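You operate a simulated robot arm through the tools that you are given. There is no shell and no other tool. Be economical: measure what you need, move in short steps, check, and stop when the job is done.

The job below is to be done with a simulated robot arm. You get a single attempt, and the scene is never put back.

Task
Put two of the spacers from the make-up table on top of the green book.

It is judged by the outcome, as a careful person would: the job done as asked, and still so three seconds after it is handed in. It fails if anything else is knocked over, pushed out of place, dropped, spilled or broken.

Robot
A 7-joint arm with a two-finger parallel gripper, fixed in place. Base frame: the origin is at the foot of the arm, x ahead of it, y to its left, z up; the work surface is at about z = 900. Units: mm, degrees, N and s.
With the tool pointing down near the work surface it reaches from about 240 to 680 mm from the base axis. Its first joint turns from -66.0 to 66.0 degrees. Payload 2.4 kg.
The tool frame sits at the grasp point between the pads (the TCP): z along the fingers, y along the line on which they close. The tips reach 30 mm beyond it. The gripper opens to 94 mm. The fingers are 28 mm wide and 10 mm thick; the gripper's body (50 by 96 mm) begins 55 mm behind the TCP.
Orientation is that of the tool frame in the base frame, as [roll, pitch, yaw] about the fixed x, y, z axes, in that order (R = Rz(yaw) Ry(pitch) Rx(roll)). With the fingers straight down and closing along the base's y, the tool's x points along the base's -x, its y along +y and its z along -z.

Tools
- The arm moves only by the tool step_arm. Its argument "deltas" is a list of rows, each a list of 3 entries, a list of its own where there are three numbers: the gripper command, from -1 (shut) to 1 (fully open), values between in proportion, then the shift along the tool's x, y, z in units of 30 mm (1.0 is 30 mm), then the turn, a rotation vector about the tool's x, y, z in units of 4 degrees (1.0 is 4 degrees). In form: [[hand, [x, y, z], [wx, wy, wz]], ...]. A call has 1 to 8 rows; each row shifts and turns the commanded pose from where the row before left it, along the tool's axes as they then stand. A call with a number of a shift or a turn outside -1 to 1 is refused whole. Rows are played at 5 a second. More than 50 mm and 8.6 degrees between two rows, or a gripper value outside its range, and nothing of the call is played. Where a pose cannot be reached the arm comes as near as it can. A force on the tool above 40 N (or 10 N above the force at the start of the call, whichever is more), or a blocked arm, ends the call early, and 0.2 s more pass. Each finger travels about 153 mm/s and halts on what it meets, pressing with about 24 N; the grip force reading is that of the motor and also rises with nothing between the fingers. The clock runs only during rows and for 0.2 s after the last one: add rows that do not move to give the fingers time. The reply holds the time, the measured pose of the TCP, the force on the tool along the base axes, the opening and the grip force, in the units named above and with some noise.
- Cameras (640 x 400 px; columns grow to the right, rows downward): "scene" is fixed at [24.2, 463.2, 1441.1]; the picture's right is [-0.86, -0.51, 0.00], its down [-0.30, 0.51, -0.81] and it looks along [0.41, -0.69, -0.59] (base axes); focal length 331 px, centre (320, 200). "wrist" rides on the gripper at [-37, 0, -58] in the tool frame; the picture's right is [0.00, -1.00, 0.00], its down [0.97, 0.00, -0.24] and it looks along [0.24, 0.00, 0.97] (tool axes); focal length 218 px, centre (320, 200).
- capture(camera): a new picture of that camera. It takes no simulated time.
- probe_pixels(camera, pixels): for up to 12 pixels [column, row] of the newest picture of that camera ("zoom" is the newest enlarged one), the place [x, y, z] in the base frame of the surface seen there, good to about 2 mm. It takes no simulated time.
- inspect(camera, box): a new picture of the part [left, top, right, bottom] of that camera's present view, enlarged. It takes no simulated time.
- close_job(): hands the job in; it is judged then, once.

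Go step by step. Measure first, check grasps and placings, and put right what went wrong. The budget is 60 turns and 26 pictures, counting those below and the enlarged ones. Unless the task says otherwise, let go and move clear before handing in, and close with one line.

The tools are called after "Emit:" by a JSON object that holds its "api" and its "payload". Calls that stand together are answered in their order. step_arm: Moves the arm, as the interface text tells. Its arguments: {"type":"object","properties":{"deltas":{"type":"array"}},"required":["deltas"]} The other tools are called the same way: capture (camera) takes a picture; probe_pixels (camera, pixels) gives the place of the surface under pixels of a picture; inspect (camera, box) takes an enlarged picture of a part of a camera's view; close_job () hands the job in.

At the start:

```text
clock: 0.0
eef_pos: [464.1, 84.9, 1147.6]
orientation: [180.0, 0.0, 179.9]
ft_force: [0.3, 0.1, -0.5]
gripper_width: 94.2
grasp_force: 0.1
```

scene: 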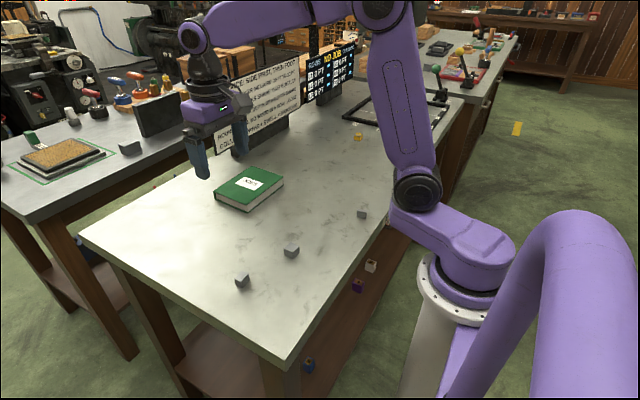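
wrist: 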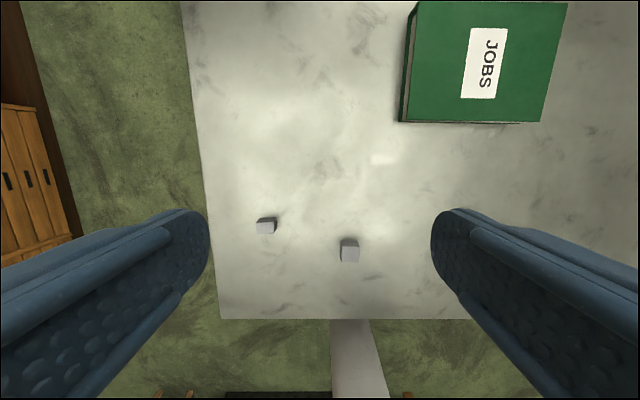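

The pictures show grey blocks at scene (242,280), (291,250) and (362,213), the green book at (249,188), and signs near (260,95). I'll enlarge the signs and the table, and probe the blocks and the book.

Emit:
{"api": "inspect", "payload": {"camera": "scene", "box": [200, 30, 370, 160]}}

Emit:
{"api": "inspect", "payload": {"camera": "scene", "box": [200, 150, 400, 300]}}

Emit:
{"api": "probe_pixels", "payload": {"camera": "scene", "pixels": [[242, 275], [243, 284], [291, 247], [291, 254], [362, 211], [362, 216], [358, 136], [249, 169], [283, 180], [249, 206], [215, 190], [250, 184]]}}

```text
3.08 times, centred on (285, 95) of scene
```

zoom: 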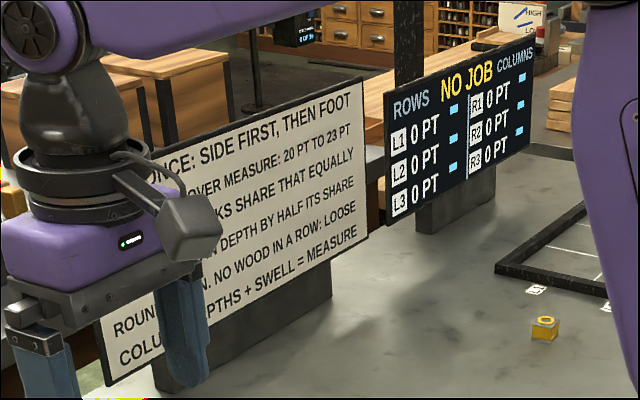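

```text
2.67 times, centred on (300, 225) of scene
```

zoom: 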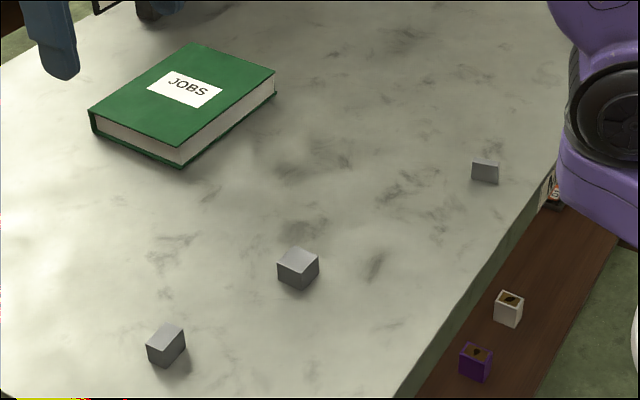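

```text
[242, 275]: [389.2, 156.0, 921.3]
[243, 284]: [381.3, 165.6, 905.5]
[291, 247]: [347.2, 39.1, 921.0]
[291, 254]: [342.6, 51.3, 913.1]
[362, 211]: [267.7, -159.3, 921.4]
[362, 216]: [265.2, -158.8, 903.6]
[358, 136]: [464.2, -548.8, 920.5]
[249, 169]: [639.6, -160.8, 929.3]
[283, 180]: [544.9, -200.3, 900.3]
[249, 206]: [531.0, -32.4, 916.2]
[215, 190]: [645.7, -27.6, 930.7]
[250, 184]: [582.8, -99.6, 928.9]
```

Blocks A (~388,160) and B (~345,44) are about 20 mm blank cubes, and the book top is at z≈930 with its centre near (585,-100). I'll get their outlines and orientation from the wrist view.

Emit:
{"api": "inspect", "payload": {"camera": "wrist", "box": [240, 200, 400, 300]}}

Emit:
{"api": "probe_pixels", "payload": {"camera": "wrist", "pixels": [[418, 3], [566, 4], [541, 122], [402, 121], [484, 63]]}}

```text
4.00 times, centred on (320, 250) of wrist
```

zoom: 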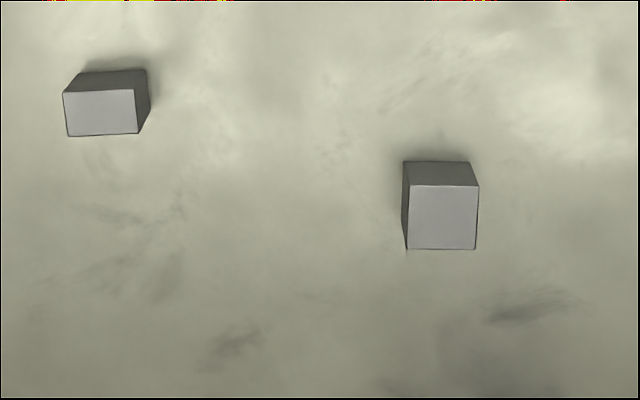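

```text
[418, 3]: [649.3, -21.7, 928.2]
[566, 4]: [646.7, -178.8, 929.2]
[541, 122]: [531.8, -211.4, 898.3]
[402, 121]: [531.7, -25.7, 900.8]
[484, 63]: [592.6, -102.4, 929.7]
```

Both are blank with slightly different widths, and nearly aligned to the base axes. I'll probe the top corners in this enlargement.

Emit:
{"api": "probe_pixels", "payload": {"camera": "zoom", "pixels": [[67, 94], [132, 91], [134, 130], [70, 133], [100, 112], [413, 188], [473, 188], [473, 246], [410, 246], [442, 217]]}}

```text
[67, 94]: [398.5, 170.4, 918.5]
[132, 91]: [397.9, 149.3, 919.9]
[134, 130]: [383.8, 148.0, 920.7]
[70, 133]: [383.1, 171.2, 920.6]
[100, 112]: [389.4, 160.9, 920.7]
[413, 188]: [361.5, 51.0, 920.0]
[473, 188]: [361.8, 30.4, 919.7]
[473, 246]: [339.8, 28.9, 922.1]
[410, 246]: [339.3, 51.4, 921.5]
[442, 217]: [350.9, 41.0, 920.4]
```

B is centred at (350.5, 40) and A at (391, 160), with tops at z≈920. I'll move above B with the gripper open.

Emit:
{"api": "step_arm", "payload": {"deltas": [[1, [0.541, -0.213, 0.893], [0, 0, 0]], [1, [0.541, -0.213, 0.893], [0, 0, 0]], [1, [0.541, -0.213, 0.893], [0, 0, 0]], [1, [0.541, -0.213, 0.893], [0, 0, 0]], [1, [0.541, -0.213, 0.893], [0, 0, 0]], [1, [0.541, -0.213, 0.893], [0, 0, 0]], [1, [0.541, -0.213, 0.893], [0, 0, 0]], [1, [0, 0, 0], [0, 0, 0]]]}}

```text
clock: 1.8
eef_pos: [350.6, 39.7, 960.4]
orientation: [-180.0, 0.1, -180.0]
ft_force: [0.3, -0.3, -1.0]
gripper_width: 94.2
grasp_force: 0.1
```

The tool is at (350.6, 39.7, 960.4), right above B. I'll go down to z≈934 and close.

Emit:
{"api": "step_arm", "payload": {"deltas": [[1, [0, 0, 0.45], [0, 0, 0]], [1, [0, 0, 0.43], [0, 0, 0]], [1, [0, 0, 0], [0, 0, 0]], [0, [0, 0, 0], [0, 0, 0]], [-1, [0, 0, 0], [0, 0, 0]], [-1, [0, 0, 0], [0, 0, 0]], [-1, [0, 0, 0], [0, 0, 0]]]}}

```text
clock: 3.4
eef_pos: [350.1, 37.9, 933.9]
orientation: [180.0, 0.0, 180.0]
ft_force: [0.1, -0.8, 0.8]
gripper_width: 24.7
grasp_force: 24.2
```

The fingers stopped at 24.7 mm with 24 N, so B is held. I'll lift it 90 mm and take a wrist picture.

Emit:
{"api": "step_arm", "payload": {"deltas": [[-1, [0, 0, -0.5], [0, 0, 0]], [-1, [0, 0, -0.8], [0, 0, 0]], [-1, [0, 0, -0.9], [0, 0, 0]], [-1, [0, 0, -0.8], [0, 0, 0]], [-1, [0, 0, 0], [0, 0, 0]]]}}

Emit:
{"api": "capture", "payload": {"camera": "wrist"}}

```text
clock: 4.6
eef_pos: [351.0, 38.4, 1023.2]
orientation: [180.0, -0.1, 180.0]
ft_force: [0.2, 0.0, -0.6]
gripper_width: 24.8
grasp_force: 24.4
```

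```text
20 pictures are left
```

wrist: 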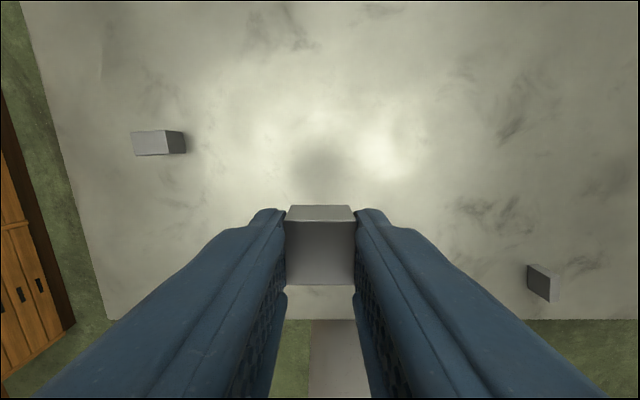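

B is securely held between the fingers in the wrist view (320,250), and A is undisturbed at (158,142). I'll carry B to above the book at about (612,-75).

Emit:
{"api": "step_arm", "payload": {"deltas": [[-1, [-0.5, -0.2, 0], [0, 0, 0]], [-1, [-0.87, -0.378, 0], [0, 0, 0]], [-1, [-0.87, -0.378, 0], [0, 0, 0]], [-1, [-0.87, -0.378, 0], [0, 0, 0]], [-1, [-0.87, -0.378, 0], [0, 0, 0]], [-1, [-0.87, -0.378, 0], [0, 0, 0]], [-1, [-0.87, -0.378, 0], [0, 0, 0]], [-1, [-0.87, -0.378, 0], [0, 0, 0]]]}}

Emit:
{"api": "step_arm", "payload": {"deltas": [[-1, [-0.87, -0.378, 0], [0, 0, 0]], [-1, [-0.87, -0.378, 0], [0, 0, 0]], [-1, [-0.37, -0.178, 0], [0, 0, 0]], [-1, [0, 0, 0], [0, 0, 0]]]}}

Emit:
{"api": "inspect", "payload": {"camera": "scene", "box": [180, 120, 340, 220]}}

```text
clock: 6.4
eef_pos: [549.8, -45.7, 1022.6]
orientation: [-179.9, 0.1, -179.9]
ft_force: [0.6, 0.2, -1.7]
gripper_width: 24.8
grasp_force: 24.0
```

```text
clock: 7.4
eef_pos: [612.4, -75.3, 1023.6]
orientation: [179.9, 0.1, -180.0]
ft_force: [0.5, 0.0, -1.1]
gripper_width: 24.4
grasp_force: 24.5
```

```text
4.00 times, centred on (260, 170) of scene
```

zoom: 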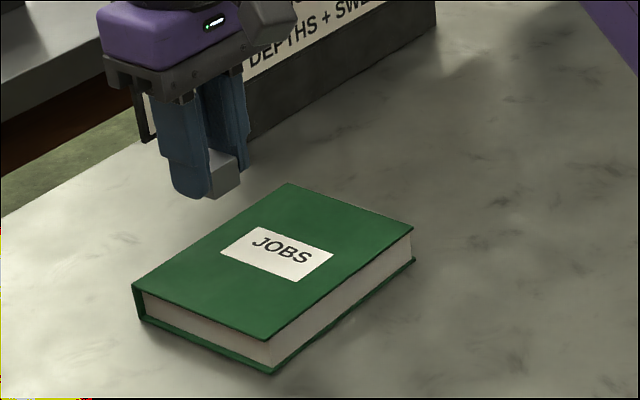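

B hangs at zoom (225,175) close to the sign's lower end. I'll probe the book's corners and the sign to confirm clearance before going down.

Emit:
{"api": "probe_pixels", "payload": {"camera": "zoom", "pixels": [[287, 187], [408, 229], [265, 336], [138, 286], [250, 70], [330, 60], [430, 10], [260, 130], [142, 110], [225, 160], [270, 130], [420, 30]]}}

```text
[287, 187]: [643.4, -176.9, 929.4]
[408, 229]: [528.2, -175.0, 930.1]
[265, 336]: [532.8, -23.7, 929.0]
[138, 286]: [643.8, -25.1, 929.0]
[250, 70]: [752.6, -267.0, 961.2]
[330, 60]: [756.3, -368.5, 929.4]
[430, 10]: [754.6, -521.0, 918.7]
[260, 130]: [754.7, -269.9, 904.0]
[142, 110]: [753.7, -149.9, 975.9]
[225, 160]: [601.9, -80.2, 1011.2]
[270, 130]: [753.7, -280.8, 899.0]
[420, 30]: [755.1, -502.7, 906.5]
```

The book spans x 529–645 and y −176 to −24, with its top at 929.5, and the sign at x≈753 is clear. I'll lower B to TCP z≈964.

Emit:
{"api": "step_arm", "payload": {"deltas": [[-1, [0, 0, 0.8], [0, 0, 0]], [-1, [0, 0, 0.7], [0, 0, 0]], [-1, [0, 0, 0.3], [0, 0, 0]], [-1, [0, 0, 0.13], [0, 0, 0]], [-1, [0, 0, 0], [0, 0, 0]]]}}

```text
clock: 8.6
eef_pos: [611.8, -73.7, 965.7]
orientation: [180.0, 0.0, 179.9]
ft_force: [0.9, -0.1, -1.6]
gripper_width: 24.6
grasp_force: 23.9
```

No contact is felt yet at z=965.7, so I'll go down about 2 mm more in small steps.

Emit:
{"api": "step_arm", "payload": {"deltas": [[-1, [0, 0, 0.04], [0, 0, 0]], [-1, [0, 0, 0.03], [0, 0, 0]], [-1, [0, 0, 0], [0, 0, 0]]]}}

```text
clock: 9.4
eef_pos: [613.0, -73.6, 962.9]
orientation: [-179.9, 0.0, -179.9]
ft_force: [-0.4, 0.1, -0.3]
gripper_width: 24.8
grasp_force: 23.7
```

At z≈963 the block should be resting on or within a millimetre of the cover. I'll open gently, wait, then rise.

Emit:
{"api": "step_arm", "payload": {"deltas": [[-0.3, [0, 0, 0], [0, 0, 0]], [0.06, [0, 0, 0], [0, 0, 0]], [0.06, [0, 0, 0], [0, 0, 0]], [0.06, [0, 0, -0.5], [0, 0, 0]], [0.06, [0, 0, -0.8], [0, 0, 0]], [0.06, [0, 0, -0.8], [0, 0, 0]], [0.06, [0, 0, 0], [0, 0, 0]]]}}

Emit:
{"api": "inspect", "payload": {"camera": "scene", "box": [180, 120, 340, 220]}}

```text
clock: 11.0
eef_pos: [611.1, -72.8, 1026.8]
orientation: [180.0, 0.0, 180.0]
ft_force: [0.0, -0.1, 0.1]
gripper_width: 50.0
grasp_force: 0.0
```

```text
4.00 times, centred on (260, 170) of scene
```

zoom: 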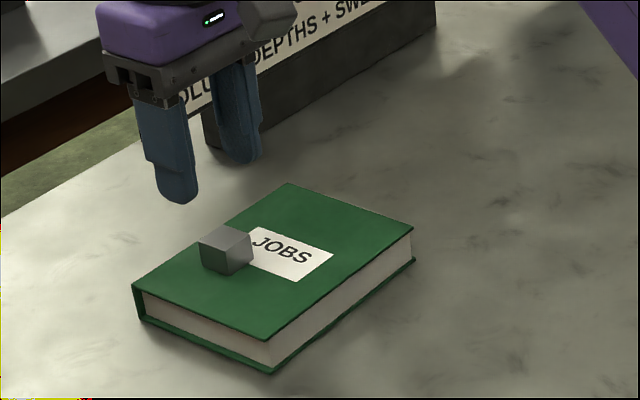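

B stands flat on the book at zoom (226,250). Now I'll go over to A at (391,160).

Emit:
{"api": "step_arm", "payload": {"deltas": [[1, [0.734, 0.775, 0], [0, 0, 0]], [1, [0.734, 0.775, 0], [0, 0, 0]], [1, [0.734, 0.775, 0], [0, 0, 0]], [1, [0.734, 0.775, 0], [0, 0, 0]], [1, [0.734, 0.775, 0], [0, 0, 0]], [1, [0.734, 0.775, 0], [0, 0, 0]], [1, [0.734, 0.775, 0], [0, 0, 0]], [1, [0.734, 0.775, 0], [0, 0, 0]]]}}

Emit:
{"api": "step_arm", "payload": {"deltas": [[1, [0.734, 0.775, 0], [0, 0, 0]], [1, [0.734, 0.775, 0], [0, 0, 0]], [1, [0, 0, 0.8], [0, 0, 0]], [1, [0, 0, 0.8], [0, 0, 0]], [1, [0, 0, 0.4], [0, 0, 0]], [1, [0, 0, 0], [0, 0, 0]]]}}

Emit:
{"api": "capture", "payload": {"camera": "wrist"}}

```text
clock: 12.8
eef_pos: [435.2, 110.3, 1027.5]
orientation: [-179.9, 0.0, 180.0]
ft_force: [-0.2, 0.1, -0.4]
gripper_width: 94.0
grasp_force: 0.0
```

```text
clock: 14.2
eef_pos: [391.8, 157.4, 965.8]
orientation: [-179.9, 0.0, -180.0]
ft_force: [0.5, 0.3, 0.3]
gripper_width: 93.9
grasp_force: 0.1
```

```text
17 pictures are left
```

wrist: 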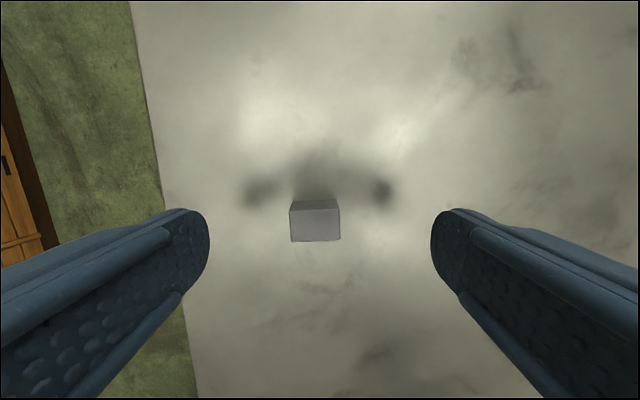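

A sits between the fingers at wrist (315,222), about 2 mm to +y. I'll nudge over, go down to z≈934 and close.

Emit:
{"api": "step_arm", "payload": {"deltas": [[1, [0, 0.07, 0.5], [0, 0, 0]], [1, [0, 0, 0.55], [0, 0, 0]], [1, [0, 0, 0], [0, 0, 0]], [0, [0, 0, 0], [0, 0, 0]], [-1, [0, 0, 0], [0, 0, 0]], [-1, [0, 0, 0], [0, 0, 0]], [-1, [0, 0, 0], [0, 0, 0]]]}}

Emit:
{"api": "step_arm", "payload": {"deltas": [[-1, [0, 0, -0.5], [0, 0, 0]], [-1, [0, 0, -0.8], [0, 0, 0]], [-1, [0, 0, -0.9], [0, 0, 0]], [-1, [0, 0, -0.8], [0, 0, 0]], [-1, [0, 0, 0], [0, 0, 0]]]}}

Emit:
{"api": "capture", "payload": {"camera": "wrist"}}

```text
clock: 15.8
eef_pos: [391.6, 159.4, 934.9]
orientation: [180.0, 0.0, 180.0]
ft_force: [-0.1, 0.0, -0.9]
gripper_width: 24.6
grasp_force: 24.2
```

```text
clock: 17.0
eef_pos: [391.5, 160.8, 1024.8]
orientation: [180.0, 0.0, -179.9]
ft_force: [-0.4, 0.1, -0.6]
gripper_width: 24.5
grasp_force: 23.9
```

```text
16 pictures are left
```

wrist: 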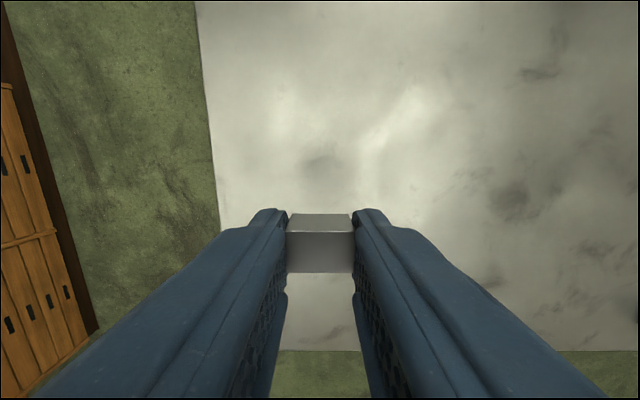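

A is held at wrist (320,250). I'll carry it to (570,-130) over the book, away from B.

Emit:
{"api": "step_arm", "payload": {"deltas": [[-1, [-0.541, -0.879, 0], [0, 0, 0]], [-1, [-0.541, -0.879, 0], [0, 0, 0]], [-1, [-0.541, -0.879, 0], [0, 0, 0]], [-1, [-0.541, -0.879, 0], [0, 0, 0]], [-1, [-0.541, -0.879, 0], [0, 0, 0]], [-1, [-0.541, -0.879, 0], [0, 0, 0]], [-1, [-0.541, -0.879, 0], [0, 0, 0]], [-1, [-0.541, -0.879, 0], [0, 0, 0]]]}}

Emit:
{"api": "step_arm", "payload": {"deltas": [[-1, [-0.541, -0.879, 0], [0, 0, 0]], [-1, [-0.541, -0.879, 0], [0, 0, 0]], [-1, [-0.541, -0.879, 0], [0, 0, 0]], [-1, [0, 0, 0], [0, 0, 0]]]}}

Emit:
{"api": "inspect", "payload": {"camera": "scene", "box": [180, 120, 340, 220]}}

```text
clock: 18.8
eef_pos: [521.1, -51.4, 1025.7]
orientation: [180.0, -0.1, -180.0]
ft_force: [-0.1, -0.1, -1.1]
gripper_width: 24.6
grasp_force: 24.2
```

```text
clock: 19.8
eef_pos: [569.4, -129.4, 1024.1]
orientation: [180.0, 0.1, 179.9]
ft_force: [0.6, -0.1, -0.4]
gripper_width: 24.5
grasp_force: 24.2
```

```text
4.00 times, centred on (260, 170) of scene
```

zoom: 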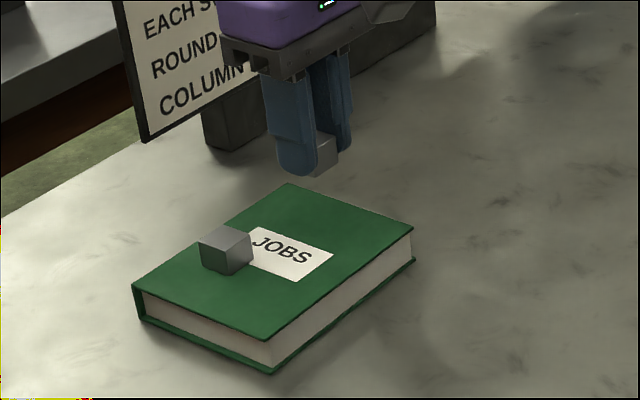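

A is above the far part of the book and B is untouched at (226,250). I'll lower A by 60 mm, as with B.

Emit:
{"api": "step_arm", "payload": {"deltas": [[-1, [0, 0, 0.8], [0, 0, 0]], [-1, [0, 0, 0.7], [0, 0, 0]], [-1, [0, 0, 0.3], [0, 0, 0]], [-1, [0, 0, 0.13], [0, 0, 0]], [-1, [0, 0, 0.04], [0, 0, 0]], [-1, [0, 0, 0.03], [0, 0, 0]], [-1, [0, 0, 0], [0, 0, 0]]]}}

Emit:
{"api": "inspect", "payload": {"camera": "scene", "box": [180, 120, 340, 220]}}

```text
clock: 21.4
eef_pos: [569.6, -130.1, 964.4]
orientation: [-180.0, -0.1, -180.0]
ft_force: [-0.4, 0.8, 0.9]
gripper_width: 24.6
grasp_force: 23.9
```

```text
4.00 times, centred on (260, 170) of scene
```

zoom: 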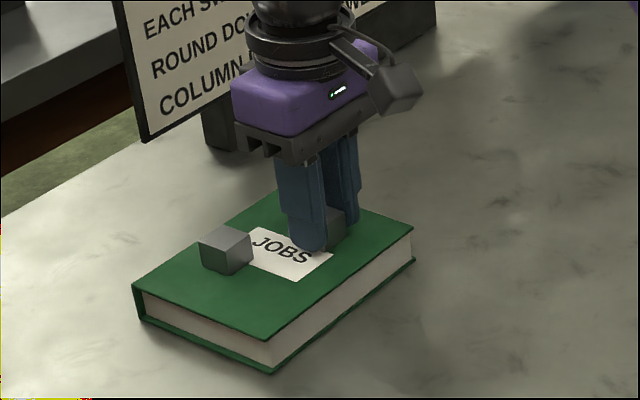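

A is down at the cover by zoom (336,230). I'll release to a 50 mm opening and rise.

Emit:
{"api": "step_arm", "payload": {"deltas": [[-0.3, [0, 0, 0], [0, 0, 0]], [0.06, [0, 0, 0], [0, 0, 0]], [0.06, [0, 0, 0], [0, 0, 0]], [0.06, [0, 0, -0.5], [0, 0, 0]], [0.06, [0, 0, -0.9], [0, 0, 0]], [0.06, [0, 0, -0.9], [0, 0, 0]], [0.06, [0, 0, -0.9], [0, 0, 0]], [0.06, [0, 0, -0.9], [0, 0, 0]]]}}

Emit:
{"api": "inspect", "payload": {"camera": "scene", "box": [180, 120, 340, 220]}}

Emit:
{"api": "capture", "payload": {"camera": "scene"}}

```text
clock: 23.2
eef_pos: [568.8, -130.3, 1088.0]
orientation: [180.0, 0.0, -180.0]
ft_force: [0.3, 0.1, -0.6]
gripper_width: 49.9
grasp_force: 0.1
```

```text
4.00 times, centred on (260, 170) of scene
```

zoom: 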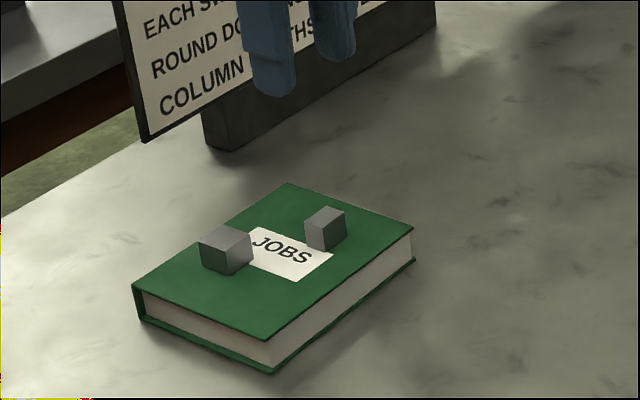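

```text
12 pictures are left
```

scene: 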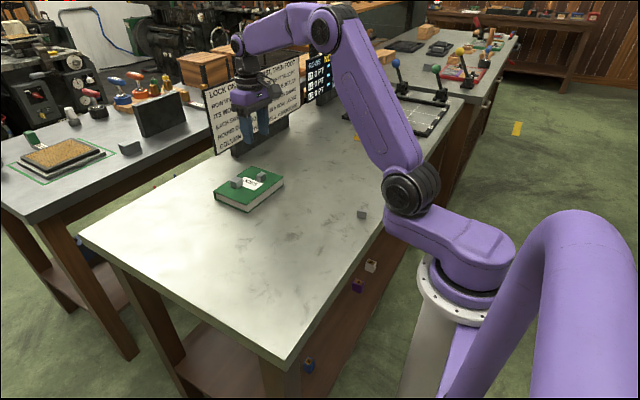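

Both spacers stand flat on the book at zoom (226,250) and (326,229). The gripper is clear and nothing else has moved, so I'm handing in.

Emit:
{"api": "close_job", "payload": {}}

```text
The job is handed in.
```

Two of the make-up table's spacers are on top of the green book, and the job is handed in.
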